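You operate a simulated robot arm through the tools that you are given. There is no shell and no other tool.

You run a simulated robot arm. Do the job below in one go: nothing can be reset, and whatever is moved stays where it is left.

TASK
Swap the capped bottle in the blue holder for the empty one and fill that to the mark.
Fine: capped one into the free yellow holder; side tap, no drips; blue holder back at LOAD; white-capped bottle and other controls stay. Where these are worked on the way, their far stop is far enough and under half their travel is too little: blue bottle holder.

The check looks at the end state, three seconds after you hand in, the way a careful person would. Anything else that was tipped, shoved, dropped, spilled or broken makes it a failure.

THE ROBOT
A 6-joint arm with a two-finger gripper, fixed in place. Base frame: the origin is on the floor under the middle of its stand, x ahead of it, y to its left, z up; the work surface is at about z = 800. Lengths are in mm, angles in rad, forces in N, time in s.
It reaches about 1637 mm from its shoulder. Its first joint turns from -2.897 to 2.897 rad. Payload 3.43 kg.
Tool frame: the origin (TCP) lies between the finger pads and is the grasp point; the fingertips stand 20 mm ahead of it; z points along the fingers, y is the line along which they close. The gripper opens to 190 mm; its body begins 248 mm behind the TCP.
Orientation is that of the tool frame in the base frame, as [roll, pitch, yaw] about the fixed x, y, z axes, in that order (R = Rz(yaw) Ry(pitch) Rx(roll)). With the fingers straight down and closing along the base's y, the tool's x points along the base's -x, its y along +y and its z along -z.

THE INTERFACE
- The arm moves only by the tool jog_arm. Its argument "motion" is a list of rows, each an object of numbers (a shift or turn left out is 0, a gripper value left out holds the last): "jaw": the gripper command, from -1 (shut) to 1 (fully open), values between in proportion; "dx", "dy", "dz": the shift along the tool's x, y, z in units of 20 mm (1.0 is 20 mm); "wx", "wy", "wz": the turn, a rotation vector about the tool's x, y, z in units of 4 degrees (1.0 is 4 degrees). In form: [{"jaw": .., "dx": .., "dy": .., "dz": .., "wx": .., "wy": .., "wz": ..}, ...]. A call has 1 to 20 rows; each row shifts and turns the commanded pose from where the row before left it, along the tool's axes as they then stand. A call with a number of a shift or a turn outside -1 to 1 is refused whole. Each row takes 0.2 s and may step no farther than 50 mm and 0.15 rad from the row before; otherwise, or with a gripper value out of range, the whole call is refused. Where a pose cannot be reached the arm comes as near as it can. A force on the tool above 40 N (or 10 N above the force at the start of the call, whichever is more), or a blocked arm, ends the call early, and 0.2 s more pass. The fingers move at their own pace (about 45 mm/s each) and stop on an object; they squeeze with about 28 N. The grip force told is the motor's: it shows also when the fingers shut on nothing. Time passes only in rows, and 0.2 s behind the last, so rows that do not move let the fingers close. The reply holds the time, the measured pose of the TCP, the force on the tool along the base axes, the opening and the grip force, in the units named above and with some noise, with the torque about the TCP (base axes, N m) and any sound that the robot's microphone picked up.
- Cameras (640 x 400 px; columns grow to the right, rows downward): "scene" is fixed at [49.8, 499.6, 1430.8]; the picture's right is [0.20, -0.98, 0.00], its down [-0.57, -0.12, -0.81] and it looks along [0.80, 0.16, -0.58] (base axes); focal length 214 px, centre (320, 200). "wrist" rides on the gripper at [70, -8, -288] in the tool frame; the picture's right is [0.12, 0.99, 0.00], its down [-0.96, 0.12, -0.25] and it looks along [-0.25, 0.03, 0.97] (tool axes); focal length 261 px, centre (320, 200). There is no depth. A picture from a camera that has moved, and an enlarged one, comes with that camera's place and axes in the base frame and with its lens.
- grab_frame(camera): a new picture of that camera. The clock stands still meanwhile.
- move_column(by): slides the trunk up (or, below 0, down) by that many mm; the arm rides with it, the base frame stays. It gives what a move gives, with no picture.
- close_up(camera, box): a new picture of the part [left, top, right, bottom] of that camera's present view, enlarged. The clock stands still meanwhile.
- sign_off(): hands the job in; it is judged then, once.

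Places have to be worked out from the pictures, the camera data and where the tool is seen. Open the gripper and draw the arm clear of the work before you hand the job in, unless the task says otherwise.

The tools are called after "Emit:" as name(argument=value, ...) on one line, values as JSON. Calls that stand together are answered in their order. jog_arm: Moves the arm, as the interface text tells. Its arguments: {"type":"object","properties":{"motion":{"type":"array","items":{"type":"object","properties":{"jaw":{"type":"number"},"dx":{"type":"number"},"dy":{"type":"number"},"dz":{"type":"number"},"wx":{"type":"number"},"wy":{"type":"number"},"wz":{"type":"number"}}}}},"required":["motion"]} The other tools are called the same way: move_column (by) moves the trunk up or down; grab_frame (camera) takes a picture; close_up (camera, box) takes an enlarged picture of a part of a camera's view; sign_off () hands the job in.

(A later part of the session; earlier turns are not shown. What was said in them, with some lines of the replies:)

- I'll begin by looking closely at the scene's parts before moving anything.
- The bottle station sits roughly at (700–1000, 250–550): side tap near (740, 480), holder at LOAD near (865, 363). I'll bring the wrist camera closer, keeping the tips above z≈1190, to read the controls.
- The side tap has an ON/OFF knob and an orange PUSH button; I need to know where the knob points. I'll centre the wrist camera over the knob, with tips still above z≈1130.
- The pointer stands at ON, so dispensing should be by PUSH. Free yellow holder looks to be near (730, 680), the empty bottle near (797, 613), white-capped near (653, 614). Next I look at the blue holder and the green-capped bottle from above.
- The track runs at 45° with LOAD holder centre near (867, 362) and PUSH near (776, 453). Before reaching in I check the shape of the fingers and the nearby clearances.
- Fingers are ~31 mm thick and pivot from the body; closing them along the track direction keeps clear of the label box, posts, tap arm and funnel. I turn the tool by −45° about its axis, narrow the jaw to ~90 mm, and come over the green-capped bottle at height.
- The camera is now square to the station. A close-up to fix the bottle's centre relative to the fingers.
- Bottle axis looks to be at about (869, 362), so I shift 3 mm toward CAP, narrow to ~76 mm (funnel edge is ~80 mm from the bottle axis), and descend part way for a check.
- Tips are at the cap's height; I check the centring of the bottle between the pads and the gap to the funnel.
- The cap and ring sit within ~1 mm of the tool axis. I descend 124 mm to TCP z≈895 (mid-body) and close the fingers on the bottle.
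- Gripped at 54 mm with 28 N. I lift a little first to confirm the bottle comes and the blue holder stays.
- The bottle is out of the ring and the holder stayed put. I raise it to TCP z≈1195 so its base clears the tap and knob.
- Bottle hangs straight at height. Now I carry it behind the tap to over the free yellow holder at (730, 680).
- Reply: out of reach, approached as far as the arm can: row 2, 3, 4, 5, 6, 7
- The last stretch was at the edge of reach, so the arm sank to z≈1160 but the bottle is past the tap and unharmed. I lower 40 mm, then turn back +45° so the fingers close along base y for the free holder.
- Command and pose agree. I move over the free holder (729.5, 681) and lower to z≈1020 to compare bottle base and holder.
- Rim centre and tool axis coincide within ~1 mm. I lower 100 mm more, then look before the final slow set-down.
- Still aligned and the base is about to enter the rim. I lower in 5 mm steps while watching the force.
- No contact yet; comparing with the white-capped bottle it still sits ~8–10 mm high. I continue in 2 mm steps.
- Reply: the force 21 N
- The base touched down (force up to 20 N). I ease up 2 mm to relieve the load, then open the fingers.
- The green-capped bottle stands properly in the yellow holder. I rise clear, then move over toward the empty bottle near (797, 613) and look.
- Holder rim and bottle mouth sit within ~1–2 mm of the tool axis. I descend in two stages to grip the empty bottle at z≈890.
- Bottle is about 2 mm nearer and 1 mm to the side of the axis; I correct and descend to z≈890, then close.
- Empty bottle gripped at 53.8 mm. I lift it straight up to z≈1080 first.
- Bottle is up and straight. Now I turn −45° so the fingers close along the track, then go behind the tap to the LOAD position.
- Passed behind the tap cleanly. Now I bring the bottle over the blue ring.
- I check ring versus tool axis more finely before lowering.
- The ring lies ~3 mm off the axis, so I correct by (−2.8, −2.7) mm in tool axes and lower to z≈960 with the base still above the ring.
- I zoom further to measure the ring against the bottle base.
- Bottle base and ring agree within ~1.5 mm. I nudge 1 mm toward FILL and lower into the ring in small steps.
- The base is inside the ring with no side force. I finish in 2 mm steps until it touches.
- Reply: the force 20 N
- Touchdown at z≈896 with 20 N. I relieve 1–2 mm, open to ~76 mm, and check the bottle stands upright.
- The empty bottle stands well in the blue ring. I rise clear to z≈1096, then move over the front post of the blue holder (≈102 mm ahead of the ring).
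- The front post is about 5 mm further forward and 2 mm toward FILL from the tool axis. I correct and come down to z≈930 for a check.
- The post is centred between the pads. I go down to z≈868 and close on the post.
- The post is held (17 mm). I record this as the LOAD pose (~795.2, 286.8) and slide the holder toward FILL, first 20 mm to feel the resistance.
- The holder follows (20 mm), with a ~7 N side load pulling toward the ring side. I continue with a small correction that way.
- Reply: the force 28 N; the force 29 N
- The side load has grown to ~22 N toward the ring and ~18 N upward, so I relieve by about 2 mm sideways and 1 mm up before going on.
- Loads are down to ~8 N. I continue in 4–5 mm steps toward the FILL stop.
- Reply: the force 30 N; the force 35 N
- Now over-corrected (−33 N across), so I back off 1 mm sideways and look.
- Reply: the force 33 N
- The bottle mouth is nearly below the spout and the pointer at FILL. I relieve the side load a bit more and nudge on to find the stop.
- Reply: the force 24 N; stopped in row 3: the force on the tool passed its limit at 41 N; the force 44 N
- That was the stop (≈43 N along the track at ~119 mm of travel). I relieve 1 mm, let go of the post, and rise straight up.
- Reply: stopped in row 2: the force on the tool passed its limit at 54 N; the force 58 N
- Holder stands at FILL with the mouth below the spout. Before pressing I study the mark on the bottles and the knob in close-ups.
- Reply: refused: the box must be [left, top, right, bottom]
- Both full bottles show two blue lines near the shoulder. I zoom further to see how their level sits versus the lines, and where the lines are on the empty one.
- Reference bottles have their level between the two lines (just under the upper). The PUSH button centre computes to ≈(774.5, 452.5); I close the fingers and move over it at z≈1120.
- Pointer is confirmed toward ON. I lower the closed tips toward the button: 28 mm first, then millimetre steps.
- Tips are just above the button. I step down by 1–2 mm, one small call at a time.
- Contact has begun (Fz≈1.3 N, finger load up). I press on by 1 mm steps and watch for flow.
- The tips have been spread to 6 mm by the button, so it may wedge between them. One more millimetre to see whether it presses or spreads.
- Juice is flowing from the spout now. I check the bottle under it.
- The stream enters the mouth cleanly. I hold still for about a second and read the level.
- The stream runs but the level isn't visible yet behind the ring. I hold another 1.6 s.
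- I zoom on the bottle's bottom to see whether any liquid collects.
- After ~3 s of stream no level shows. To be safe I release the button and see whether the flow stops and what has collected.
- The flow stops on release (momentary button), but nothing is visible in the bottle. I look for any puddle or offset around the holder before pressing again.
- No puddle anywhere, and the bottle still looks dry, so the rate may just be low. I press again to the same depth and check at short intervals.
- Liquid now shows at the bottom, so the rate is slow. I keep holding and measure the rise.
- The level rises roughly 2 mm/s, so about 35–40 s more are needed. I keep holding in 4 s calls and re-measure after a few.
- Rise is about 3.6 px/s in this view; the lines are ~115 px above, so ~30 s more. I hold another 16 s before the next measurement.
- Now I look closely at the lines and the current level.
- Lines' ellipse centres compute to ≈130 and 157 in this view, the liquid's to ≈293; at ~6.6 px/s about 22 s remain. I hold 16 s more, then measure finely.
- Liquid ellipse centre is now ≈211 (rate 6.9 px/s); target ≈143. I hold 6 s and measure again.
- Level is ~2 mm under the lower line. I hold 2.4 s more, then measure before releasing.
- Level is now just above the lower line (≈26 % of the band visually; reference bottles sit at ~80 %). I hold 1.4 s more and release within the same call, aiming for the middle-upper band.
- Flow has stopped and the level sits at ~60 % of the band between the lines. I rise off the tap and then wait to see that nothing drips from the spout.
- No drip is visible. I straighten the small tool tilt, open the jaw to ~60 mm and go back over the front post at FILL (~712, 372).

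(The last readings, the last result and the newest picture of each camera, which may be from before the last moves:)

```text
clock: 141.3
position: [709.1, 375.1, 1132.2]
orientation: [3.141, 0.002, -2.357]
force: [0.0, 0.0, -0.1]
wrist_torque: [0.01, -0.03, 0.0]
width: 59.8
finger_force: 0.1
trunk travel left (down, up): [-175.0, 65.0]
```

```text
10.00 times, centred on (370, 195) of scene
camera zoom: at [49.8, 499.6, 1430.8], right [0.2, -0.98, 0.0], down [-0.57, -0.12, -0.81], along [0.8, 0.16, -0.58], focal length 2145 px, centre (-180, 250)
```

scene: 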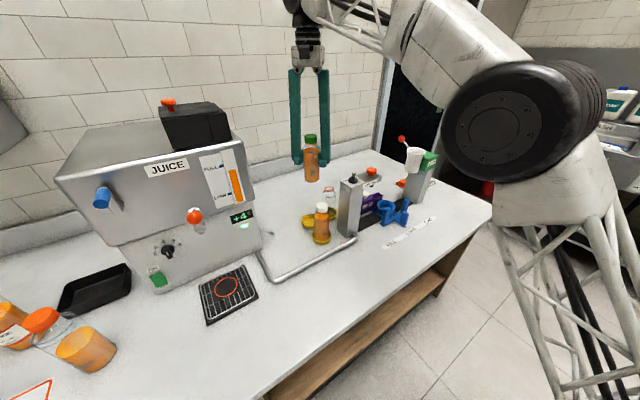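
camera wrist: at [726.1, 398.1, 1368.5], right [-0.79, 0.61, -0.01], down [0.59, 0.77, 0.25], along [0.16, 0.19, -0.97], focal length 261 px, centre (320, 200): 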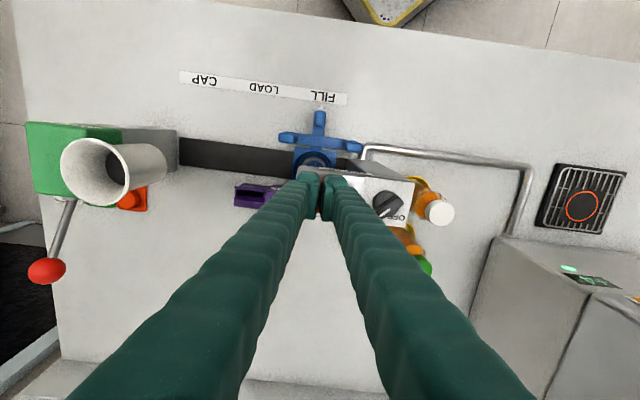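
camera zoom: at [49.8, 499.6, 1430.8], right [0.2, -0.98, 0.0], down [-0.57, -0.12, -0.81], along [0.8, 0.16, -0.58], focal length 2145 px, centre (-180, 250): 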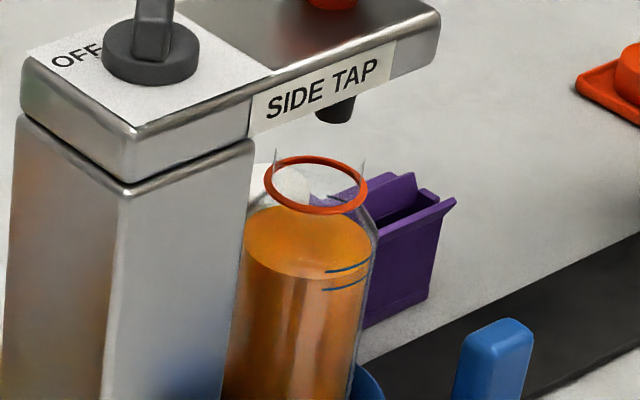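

Post is ~3 mm toward CAP of the axis. I correct and descend to z≈930 for a last check.

Emit:
jog_arm(motion=[{"dy": -0.14, "dx": -0.05}, {"dz": 1}, {"dz": 1}, {"dz": 1}, {"dz": 1}, {"dz": 1}, {"dz": 1}, {"dz": 1}, {"dz": 1}, {"dz": 1}, {"dz": 1}, {"dx": 0}])

Emit:
close_up(camera="wrist", box=[240, 120, 400, 250])

Emit:
close_up(camera="scene", box=[330, 150, 430, 250])

```text
clock: 143.9
position: [714.3, 372.5, 930.3]
orientation: [-3.141, 0.001, -2.355]
force: [0.4, -0.4, 0.5]
wrist_torque: [-0.04, -0.01, 0.01]
width: 59.9
finger_force: 0.0
trunk travel left (down, up): [-175.0, 65.0]
```

```text
3.08 times, centred on (320, 185) of wrist
camera zoom: at [669.5, 316.8, 1218.8], right [-0.79, 0.62, 0.0], down [0.6, 0.76, 0.25], along [0.15, 0.2, -0.97], focal length 802 px, centre (320, 246)
```

zoom: 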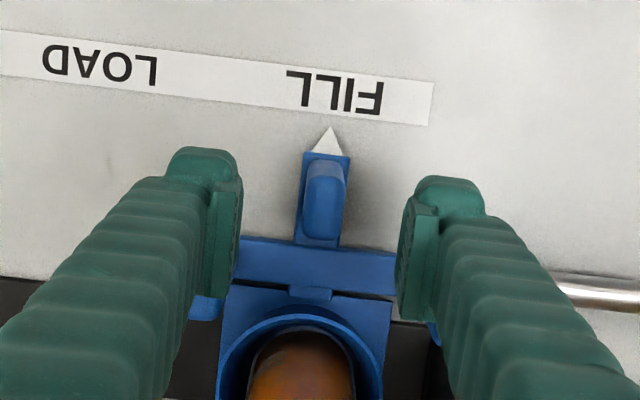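

```text
4.00 times, centred on (380, 200) of scene
camera zoom: at [49.8, 499.6, 1430.8], right [0.2, -0.98, 0.0], down [-0.57, -0.12, -0.81], along [0.8, 0.16, -0.58], focal length 858 px, centre (80, 200)
```

zoom: 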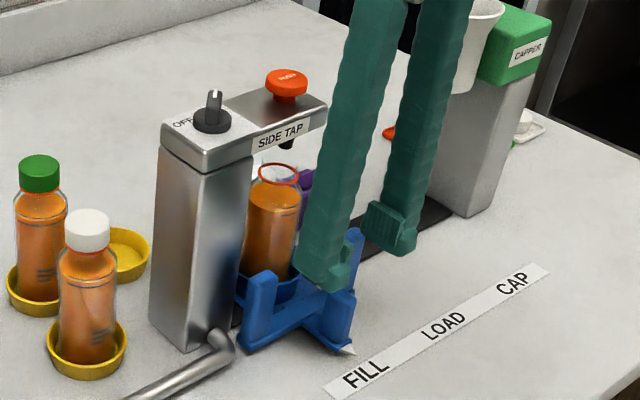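

Post is now ~2 mm to the FILL side; I correct, descend to z≈868 and close gently on it.

Emit:
jog_arm(motion=[{"dy": 0.1}, {"dz": 1}, {"dz": 1}, {"dz": 1}, {"dz": 0.1}, {"dx": 0}])

Emit:
jog_arm(motion=[{"jaw": -0.6}, {"jaw": -0.75}, {"dx": 0}, {"jaw": -1}, {"dx": 0}, {"dx": 0}])

Emit:
close_up(camera="wrist", box=[240, 120, 400, 250])

```text
clock: 145.3
position: [713.1, 375.6, 867.4]
orientation: [-3.141, 0.002, -2.358]
force: [-1.0, -0.2, 0.1]
wrist_torque: [-0.04, 0.03, -0.03]
width: 59.8
finger_force: 0.1
trunk travel left (down, up): [-175.0, 65.0]
```

```text
clock: 146.7
position: [713.1, 373.4, 867.9]
orientation: [3.142, 0.001, -2.357]
force: [8.1, -4.6, -1.4]
wrist_torque: [-0.05, -0.09, 0.02]
width: 17.0
finger_force: 45.2
trunk travel left (down, up): [-175.0, 65.0]
```

```text
3.08 times, centred on (320, 185) of wrist
camera zoom: at [669.1, 319.1, 1155.4], right [-0.79, 0.62, 0.0], down [0.6, 0.76, 0.25], along [0.15, 0.2, -0.97], focal length 802 px, centre (320, 246)
```

zoom: 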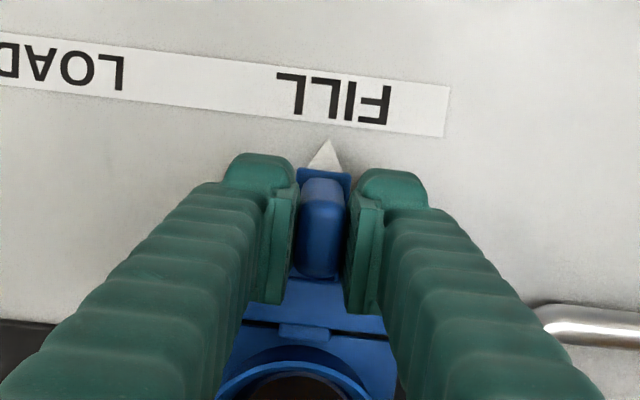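

Held again at FILL. The way back is ≈119 mm; I slide slowly toward LOAD in stages, watching the side load.

Emit:
jog_arm(motion=[{"dy": -0.1}, {"dy": -0.2}, {"dy": -0.25}, {"dy": -0.25}, {"dy": -0.2}, {"dx": 0}])

Emit:
close_up(camera="scene", box=[330, 150, 430, 250])

```text
clock: 148.1
position: [726.6, 360.7, 867.7]
orientation: [3.141, 0.001, -2.356]
force: [1.8, 2.9, -3.2]
wrist_torque: [-0.01, 0.04, 0.02]
width: 17.2
finger_force: 44.8
trunk travel left (down, up): [-175.0, 65.0]
```

```text
4.00 times, centred on (380, 200) of scene
camera zoom: at [49.8, 499.6, 1430.8], right [0.2, -0.98, 0.0], down [-0.57, -0.12, -0.81], along [0.8, 0.16, -0.58], focal length 858 px, centre (80, 200)
```

zoom: 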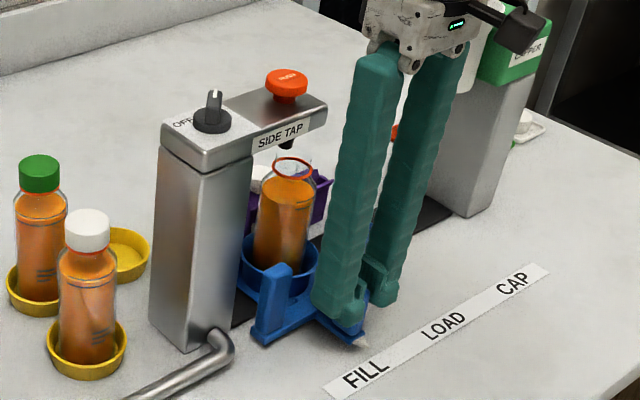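

Moving smoothly with only ~3 N load and the bottle upright. I continue another 50 mm.

Emit:
jog_arm(motion=[{"dy": -0.2}, {"dy": -0.25}, {"dy": -0.25}, {"dy": -0.25}, {"dy": -0.25}, {"dy": -0.3}, {"dx": 0}])

Emit:
jog_arm(motion=[{"dy": -0.25}, {"dy": -0.25}, {"dy": -0.25}, {"dy": -0.25}, {"dx": 0}])

Emit:
close_up(camera="scene", box=[330, 150, 430, 250])

```text
clock: 149.7
position: [747.6, 340.0, 867.6]
orientation: [-3.142, 0.001, -2.355]
force: [-7.3, -6.7, -4.0]
wrist_torque: [-0.31, 0.29, -0.01]
width: 17.0
finger_force: 45.3
trunk travel left (down, up): [-175.0, 65.0]
```

```text
clock: 150.9
position: [761.1, 326.0, 868.5]
orientation: [-3.142, -0.001, -2.355]
force: [-9.1, -9.6, -28.6]
wrist_torque: [0.01, -0.06, 0.03]
width: 17.0
finger_force: 45.1
trunk travel left (down, up): [-175.0, 65.0]
```

```text
4.00 times, centred on (380, 200) of scene
camera zoom: at [49.8, 499.6, 1430.8], right [0.2, -0.98, 0.0], down [-0.57, -0.12, -0.81], along [0.8, 0.16, -0.58], focal length 858 px, centre (80, 200)
```

zoom: 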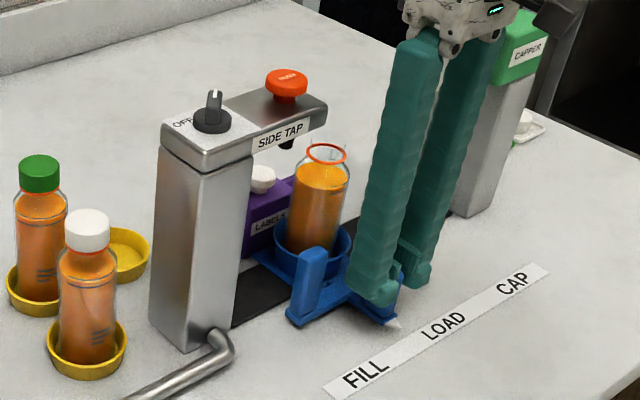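

The load is −13 N across and −29 N vertical (pulling upward on the holder), so I relieve by ~1 mm sideways and ~0.6 mm down before going on.

Emit:
jog_arm(motion=[{"dx": 0.05, "dz": 0.03}, {"dx": 0}])

Emit:
jog_arm(motion=[{"dy": -0.25}, {"dy": -0.25}, {"dy": -0.25}, {"dx": 0}])

```text
clock: 151.5
position: [761.1, 326.6, 867.4]
orientation: [-3.14, 0.002, -2.356]
force: [-0.7, -0.8, -19.4]
wrist_torque: [-0.09, 0.09, 0.0]
width: 17.0
finger_force: 44.8
trunk travel left (down, up): [-175.0, 65.0]
```

```text
clock: 152.5
position: [773.7, 313.9, 868.3]
orientation: [-3.141, 0.001, -2.357]
force: [2.8, 2.0, -9.3]
wrist_torque: [0.08, -0.08, 0.0]
width: 17.2
finger_force: 45.4
trunk travel left (down, up): [-175.0, 65.0]
```

Loads are small again; 85 mm done, ~34 mm to go. I continue 30 mm and compare pointer with the LOAD label.

Emit:
jog_arm(motion=[{"dy": -0.25}, {"dy": -0.25}, {"dy": -0.25}, {"dy": -0.25}, {"dx": 0}])

Emit:
jog_arm(motion=[{"dy": -0.2}, {"dy": -0.2}, {"dy": -0.1}, {"dx": 0}])

Emit:
close_up(camera="wrist", box=[240, 120, 400, 250])

```text
clock: 153.7
position: [786.6, 301.4, 867.4]
orientation: [-3.141, 0.002, -2.355]
force: [9.5, 7.4, 0.1]
wrist_torque: [0.1, -0.08, 0.0]
width: 16.9
finger_force: 44.9
trunk travel left (down, up): [-175.0, 65.0]
```

```text
clock: 154.7
position: [793.4, 293.8, 867.9]
orientation: [-3.141, 0.003, -2.356]
force: [19.9, 15.6, 9.5]
wrist_torque: [0.16, -0.2, -0.02]
width: 16.9
finger_force: 45.0
trunk travel left (down, up): [-175.0, 65.0]
```

```text
3.08 times, centred on (320, 185) of wrist
camera zoom: at [748.9, 238.6, 1155.6], right [-0.79, 0.62, 0.0], down [0.6, 0.76, 0.25], along [0.16, 0.2, -0.97], focal length 802 px, centre (320, 246)
```

zoom: 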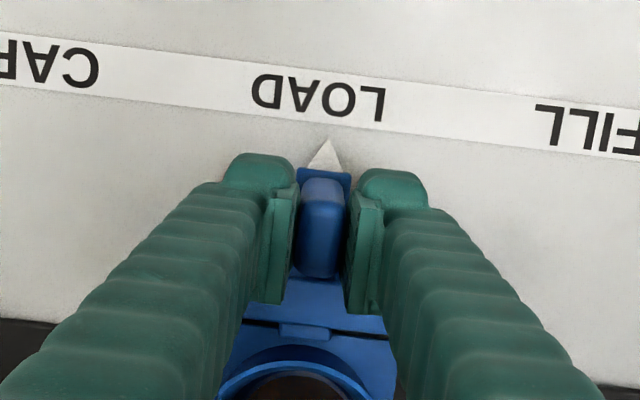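

Compared with the original LOAD picture, the holder is still ~5.5–6 mm short toward CAP, and there is a 25 N side load; I relieve that and complete the last stretch.

Emit:
jog_arm(motion=[{"dx": -0.06}, {"dx": 0}])

Emit:
jog_arm(motion=[{"dy": -0.15}, {"dy": -0.13}, {"dx": 0}])

Emit:
close_up(camera="wrist", box=[240, 120, 400, 250])

```text
clock: 155.3
position: [793.1, 292.9, 867.6]
orientation: [3.141, 0.003, -2.357]
force: [20.7, 17.0, 16.0]
wrist_torque: [0.19, -0.23, -0.03]
width: 17.0
finger_force: 45.3
trunk travel left (down, up): [-175.0, 65.0]
```

```text
clock: 156.1
position: [797.8, 290.5, 868.1]
orientation: [3.14, 0.002, -2.356]
force: [15.1, 14.4, 18.9]
wrist_torque: [0.17, -0.15, -0.01]
width: 16.8
finger_force: 45.0
trunk travel left (down, up): [-175.0, 65.0]
```

```text
3.08 times, centred on (320, 185) of wrist
camera zoom: at [753.5, 234.6, 1155.6], right [-0.79, 0.62, 0.0], down [0.6, 0.76, 0.25], along [0.15, 0.2, -0.97], focal length 802 px, centre (320, 246)
```

zoom: 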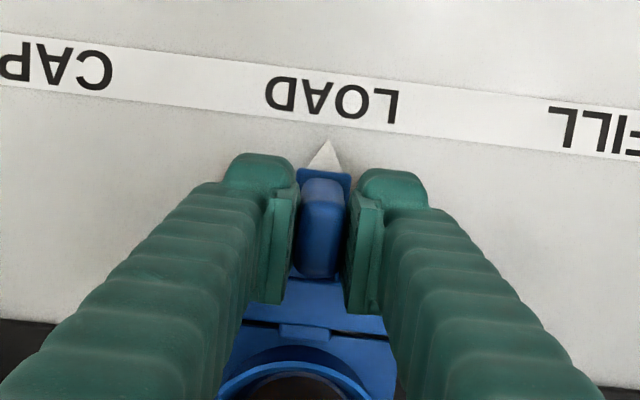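

LOAD text is back where it was, but the pointer sits ~2 mm short of its original spot relative to the label. I move 2 mm more toward CAP and check.

Emit:
jog_arm(motion=[{"dy": -0.11, "dx": -0.04}, {"dx": 0}])

Emit:
close_up(camera="wrist", box=[280, 130, 360, 200])

```text
clock: 156.7
position: [799.0, 287.6, 868.0]
orientation: [3.141, 0.0, -2.354]
force: [5.2, 8.4, 7.3]
wrist_torque: [0.04, 0.03, 0.0]
width: 16.9
finger_force: 44.7
trunk travel left (down, up): [-175.0, 65.0]
```

```text
5.71 times, centred on (320, 165) of wrist
camera zoom: at [755.9, 232.9, 1155.7], right [-0.79, 0.62, 0.0], down [0.6, 0.76, 0.25], along [0.15, 0.19, -0.97], focal length 1489 px, centre (320, 400)
```

zoom: 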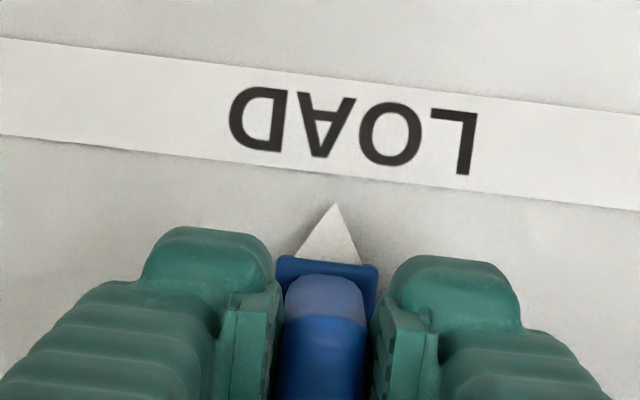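

Pointer is within ~1–2 mm of where it stood on LOAD at the start. I release the post and check the holder stays.

Emit:
jog_arm(motion=[{"jaw": -0.75}, {"dx": 0}, {"jaw": -0.37}, {"dx": 0}, {"dx": 0}])

Emit:
close_up(camera="wrist", box=[240, 120, 400, 250])

Emit:
close_up(camera="scene", box=[330, 140, 450, 250])

```text
clock: 157.9
position: [800.6, 287.8, 868.3]
orientation: [-3.141, 0.0, -2.356]
force: [0.1, -0.9, 0.1]
wrist_torque: [0.0, 0.04, 0.0]
width: 59.9
finger_force: 0.2
trunk travel left (down, up): [-175.0, 65.0]
```

```text
3.08 times, centred on (320, 185) of wrist
camera zoom: at [756.2, 233.1, 1156.4], right [-0.79, 0.62, 0.0], down [0.6, 0.76, 0.25], along [0.15, 0.2, -0.97], focal length 802 px, centre (320, 246)
```

zoom: 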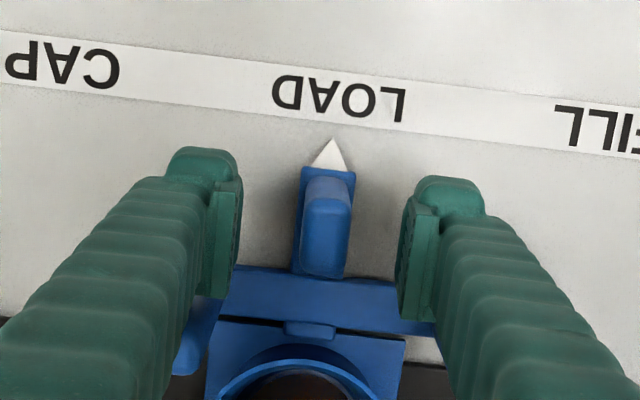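

```text
3.64 times, centred on (390, 195) of scene
camera zoom: at [49.8, 499.6, 1430.8], right [0.2, -0.98, 0.0], down [-0.57, -0.12, -0.81], along [0.8, 0.16, -0.58], focal length 780 px, centre (66, 218)
```

zoom: 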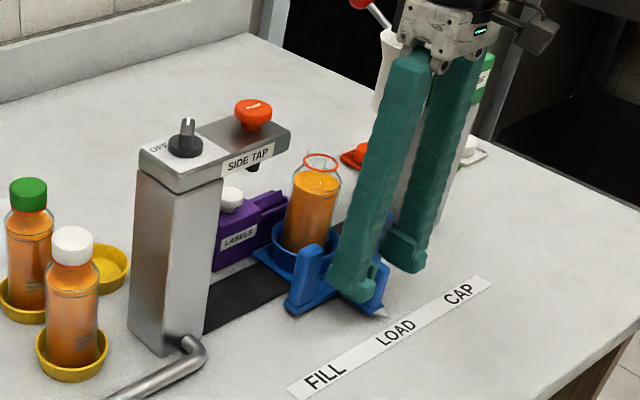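

The pointer is centred on LOAD. Now I rise straight up and draw the arm clear of the work.

Emit:
jog_arm(motion=[{"dz": -0.5}, {"dz": -0.5}, {"dz": -1}, {"dz": -1}, {"dz": -1}, {"dz": -1}, {"dz": -1}, {"dz": -1}, {"dz": -1}, {"dz": -1}, {"dz": -1}, {"dz": -1}, {"dz": -1}, {"dz": -1}, {"dz": -1}, {"dx": 0}])

Emit:
jog_arm(motion=[{"dx": 1}, {"dx": 1}, {"dx": 1}, {"dx": 1}, {"dx": 1}, {"dx": 1}, {"dx": 1}, {"dx": 1}, {"dx": 1}, {"dx": 1}, {"dz": -1}, {"dz": -1}, {"dz": -1}, {"jaw": 1}, {"dx": 0}, {"dx": 0}, {"dx": 0}, {"dx": 0}, {"dx": 0}, {"dx": 0}])

Emit:
grab_frame(camera="scene")

Emit:
close_up(camera="scene", box=[295, 150, 445, 250])

Emit:
close_up(camera="scene", box=[375, 180, 405, 210])

Emit:
grab_frame(camera="wrist")

```text
clock: 161.3
position: [800.5, 289.3, 1146.3]
orientation: [-3.141, 0.002, -2.357]
force: [0.1, 0.3, -0.2]
wrist_torque: [0.01, 0.03, 0.01]
width: 59.8
finger_force: 0.1
trunk travel left (down, up): [-175.0, 65.0]
```

```text
clock: 165.5
position: [658.2, 145.6, 1208.0]
orientation: [-3.141, 0.001, -2.355]
force: [1.1, 1.7, 0.4]
wrist_torque: [0.0, 0.0, -0.02]
width: 190.0
finger_force: 0.1
trunk travel left (down, up): [-175.0, 65.0]
```

```text
taken
```

scene: 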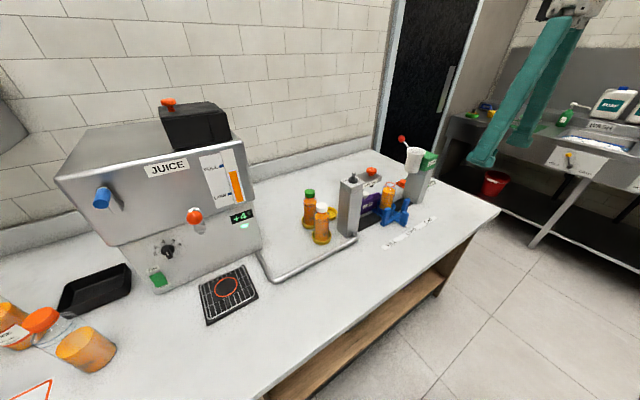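

```text
4.00 times, centred on (370, 200) of scene
camera zoom: at [49.8, 499.6, 1430.8], right [0.2, -0.98, 0.0], down [-0.57, -0.12, -0.81], along [0.8, 0.16, -0.58], focal length 858 px, centre (120, 200)
```

zoom: 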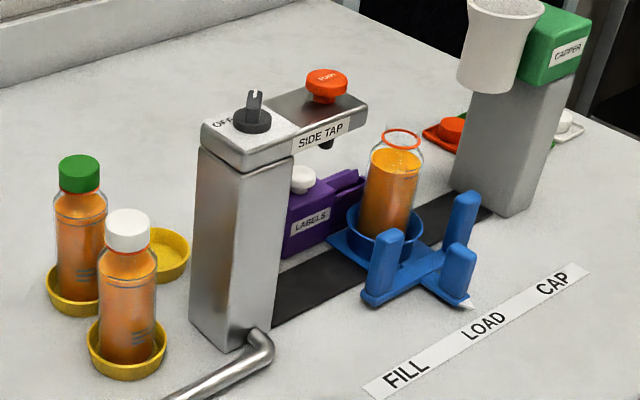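

```text
13.33 times, centred on (390, 195) of scene
camera zoom: at [49.8, 499.6, 1430.8], right [0.2, -0.98, 0.0], down [-0.57, -0.12, -0.81], along [0.8, 0.16, -0.58], focal length 2860 px, centre (-613, 267)
```

zoom: 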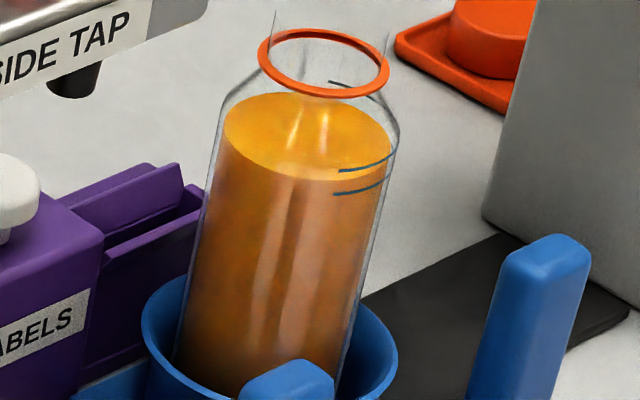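

```text
taken
camera wrist: at [614.1, 90.7, 1494.8], right [-0.79, 0.62, 0.0], down [0.6, 0.76, 0.25], along [0.15, 0.2, -0.97], focal length 261 px, centre (320, 200)
```

wrist: 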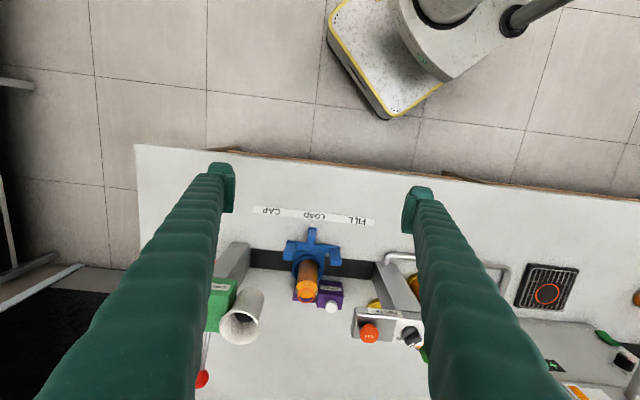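

Everything looks in place: level between the lines, green-capped in yellow holder, holder at LOAD. I check the track under the spout and the pointer once more for drips before handing in.

Emit:
close_up(camera="scene", box=[355, 185, 400, 230])

Emit:
close_up(camera="wrist", box=[240, 190, 440, 350])

Emit:
close_up(camera="scene", box=[295, 180, 345, 250])

```text
8.89 times, centred on (378, 208) of scene
camera zoom: at [49.8, 499.6, 1430.8], right [0.2, -0.98, 0.0], down [-0.57, -0.12, -0.81], along [0.8, 0.16, -0.58], focal length 1906 px, centre (-191, 133)
```

zoom: 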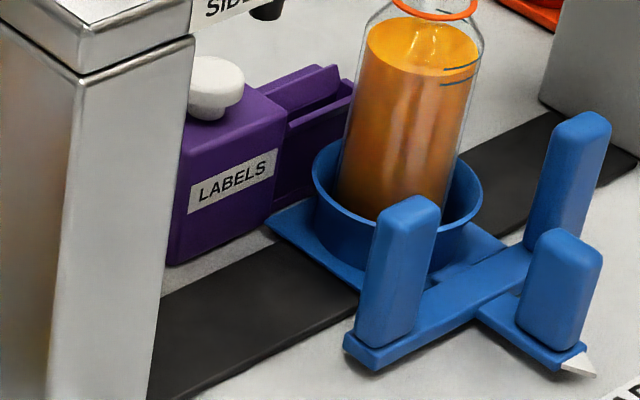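

```text
2.50 times, centred on (340, 270) of wrist
camera zoom: at [614.1, 90.7, 1494.8], right [-0.79, 0.62, 0.0], down [0.6, 0.76, 0.25], along [0.15, 0.2, -0.97], focal length 652 px, centre (270, 25)
```

zoom: 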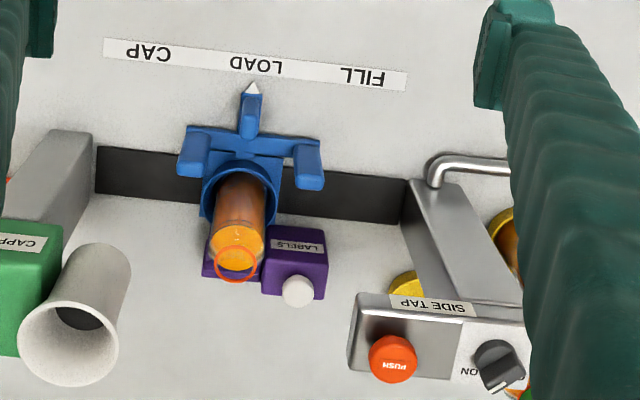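

```text
5.71 times, centred on (320, 215) of scene
camera zoom: at [49.8, 499.6, 1430.8], right [0.2, -0.98, 0.0], down [-0.57, -0.12, -0.81], along [0.8, 0.16, -0.58], focal length 1226 px, centre (320, 114)
```

zoom: 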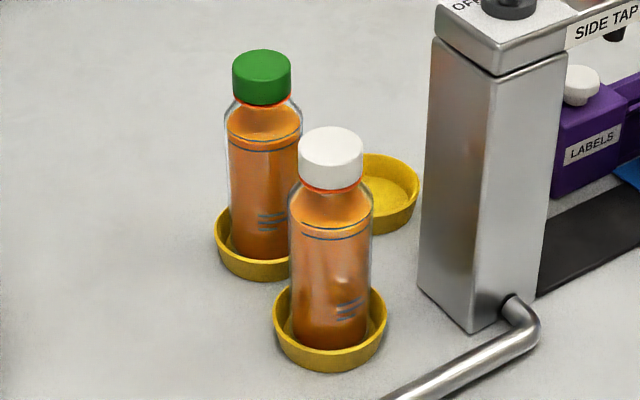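

The track and surface are clean, the knob is unchanged, white-capped bottle untouched, gripper open and clear. I hand in.

Emit:
sign_off()

```text
The job is handed in.
```

The swap and fill are done, and I handed the job in. I have not seen the check's result.

- **Green-capped bottle:** it now stands in the yellow holder that was free.
- **Empty bottle:** it is in the blue holder, filled from the side tap. The level is between the two blue lines near the shoulder, about two thirds of the way up. I took that band as the mark because the two full bottles also sit inside it.
- **Blue holder:** I slid it to its FILL stop and then back. Its pointer is within about 1 mm of the LOAD label's centre.
- **Drips:** I saw none on the track or table, and the flow stopped as soon as I let go of PUSH.
- **Left alone:** I did not touch the white-capped bottle, the ON/OFF knob (still at ON) or the other controls.

The gripper is open and clear of the work. When the holder hit its FILL stop, the force briefly reached about 54 N and ended two moves early. Nothing shifted or spilled from that.
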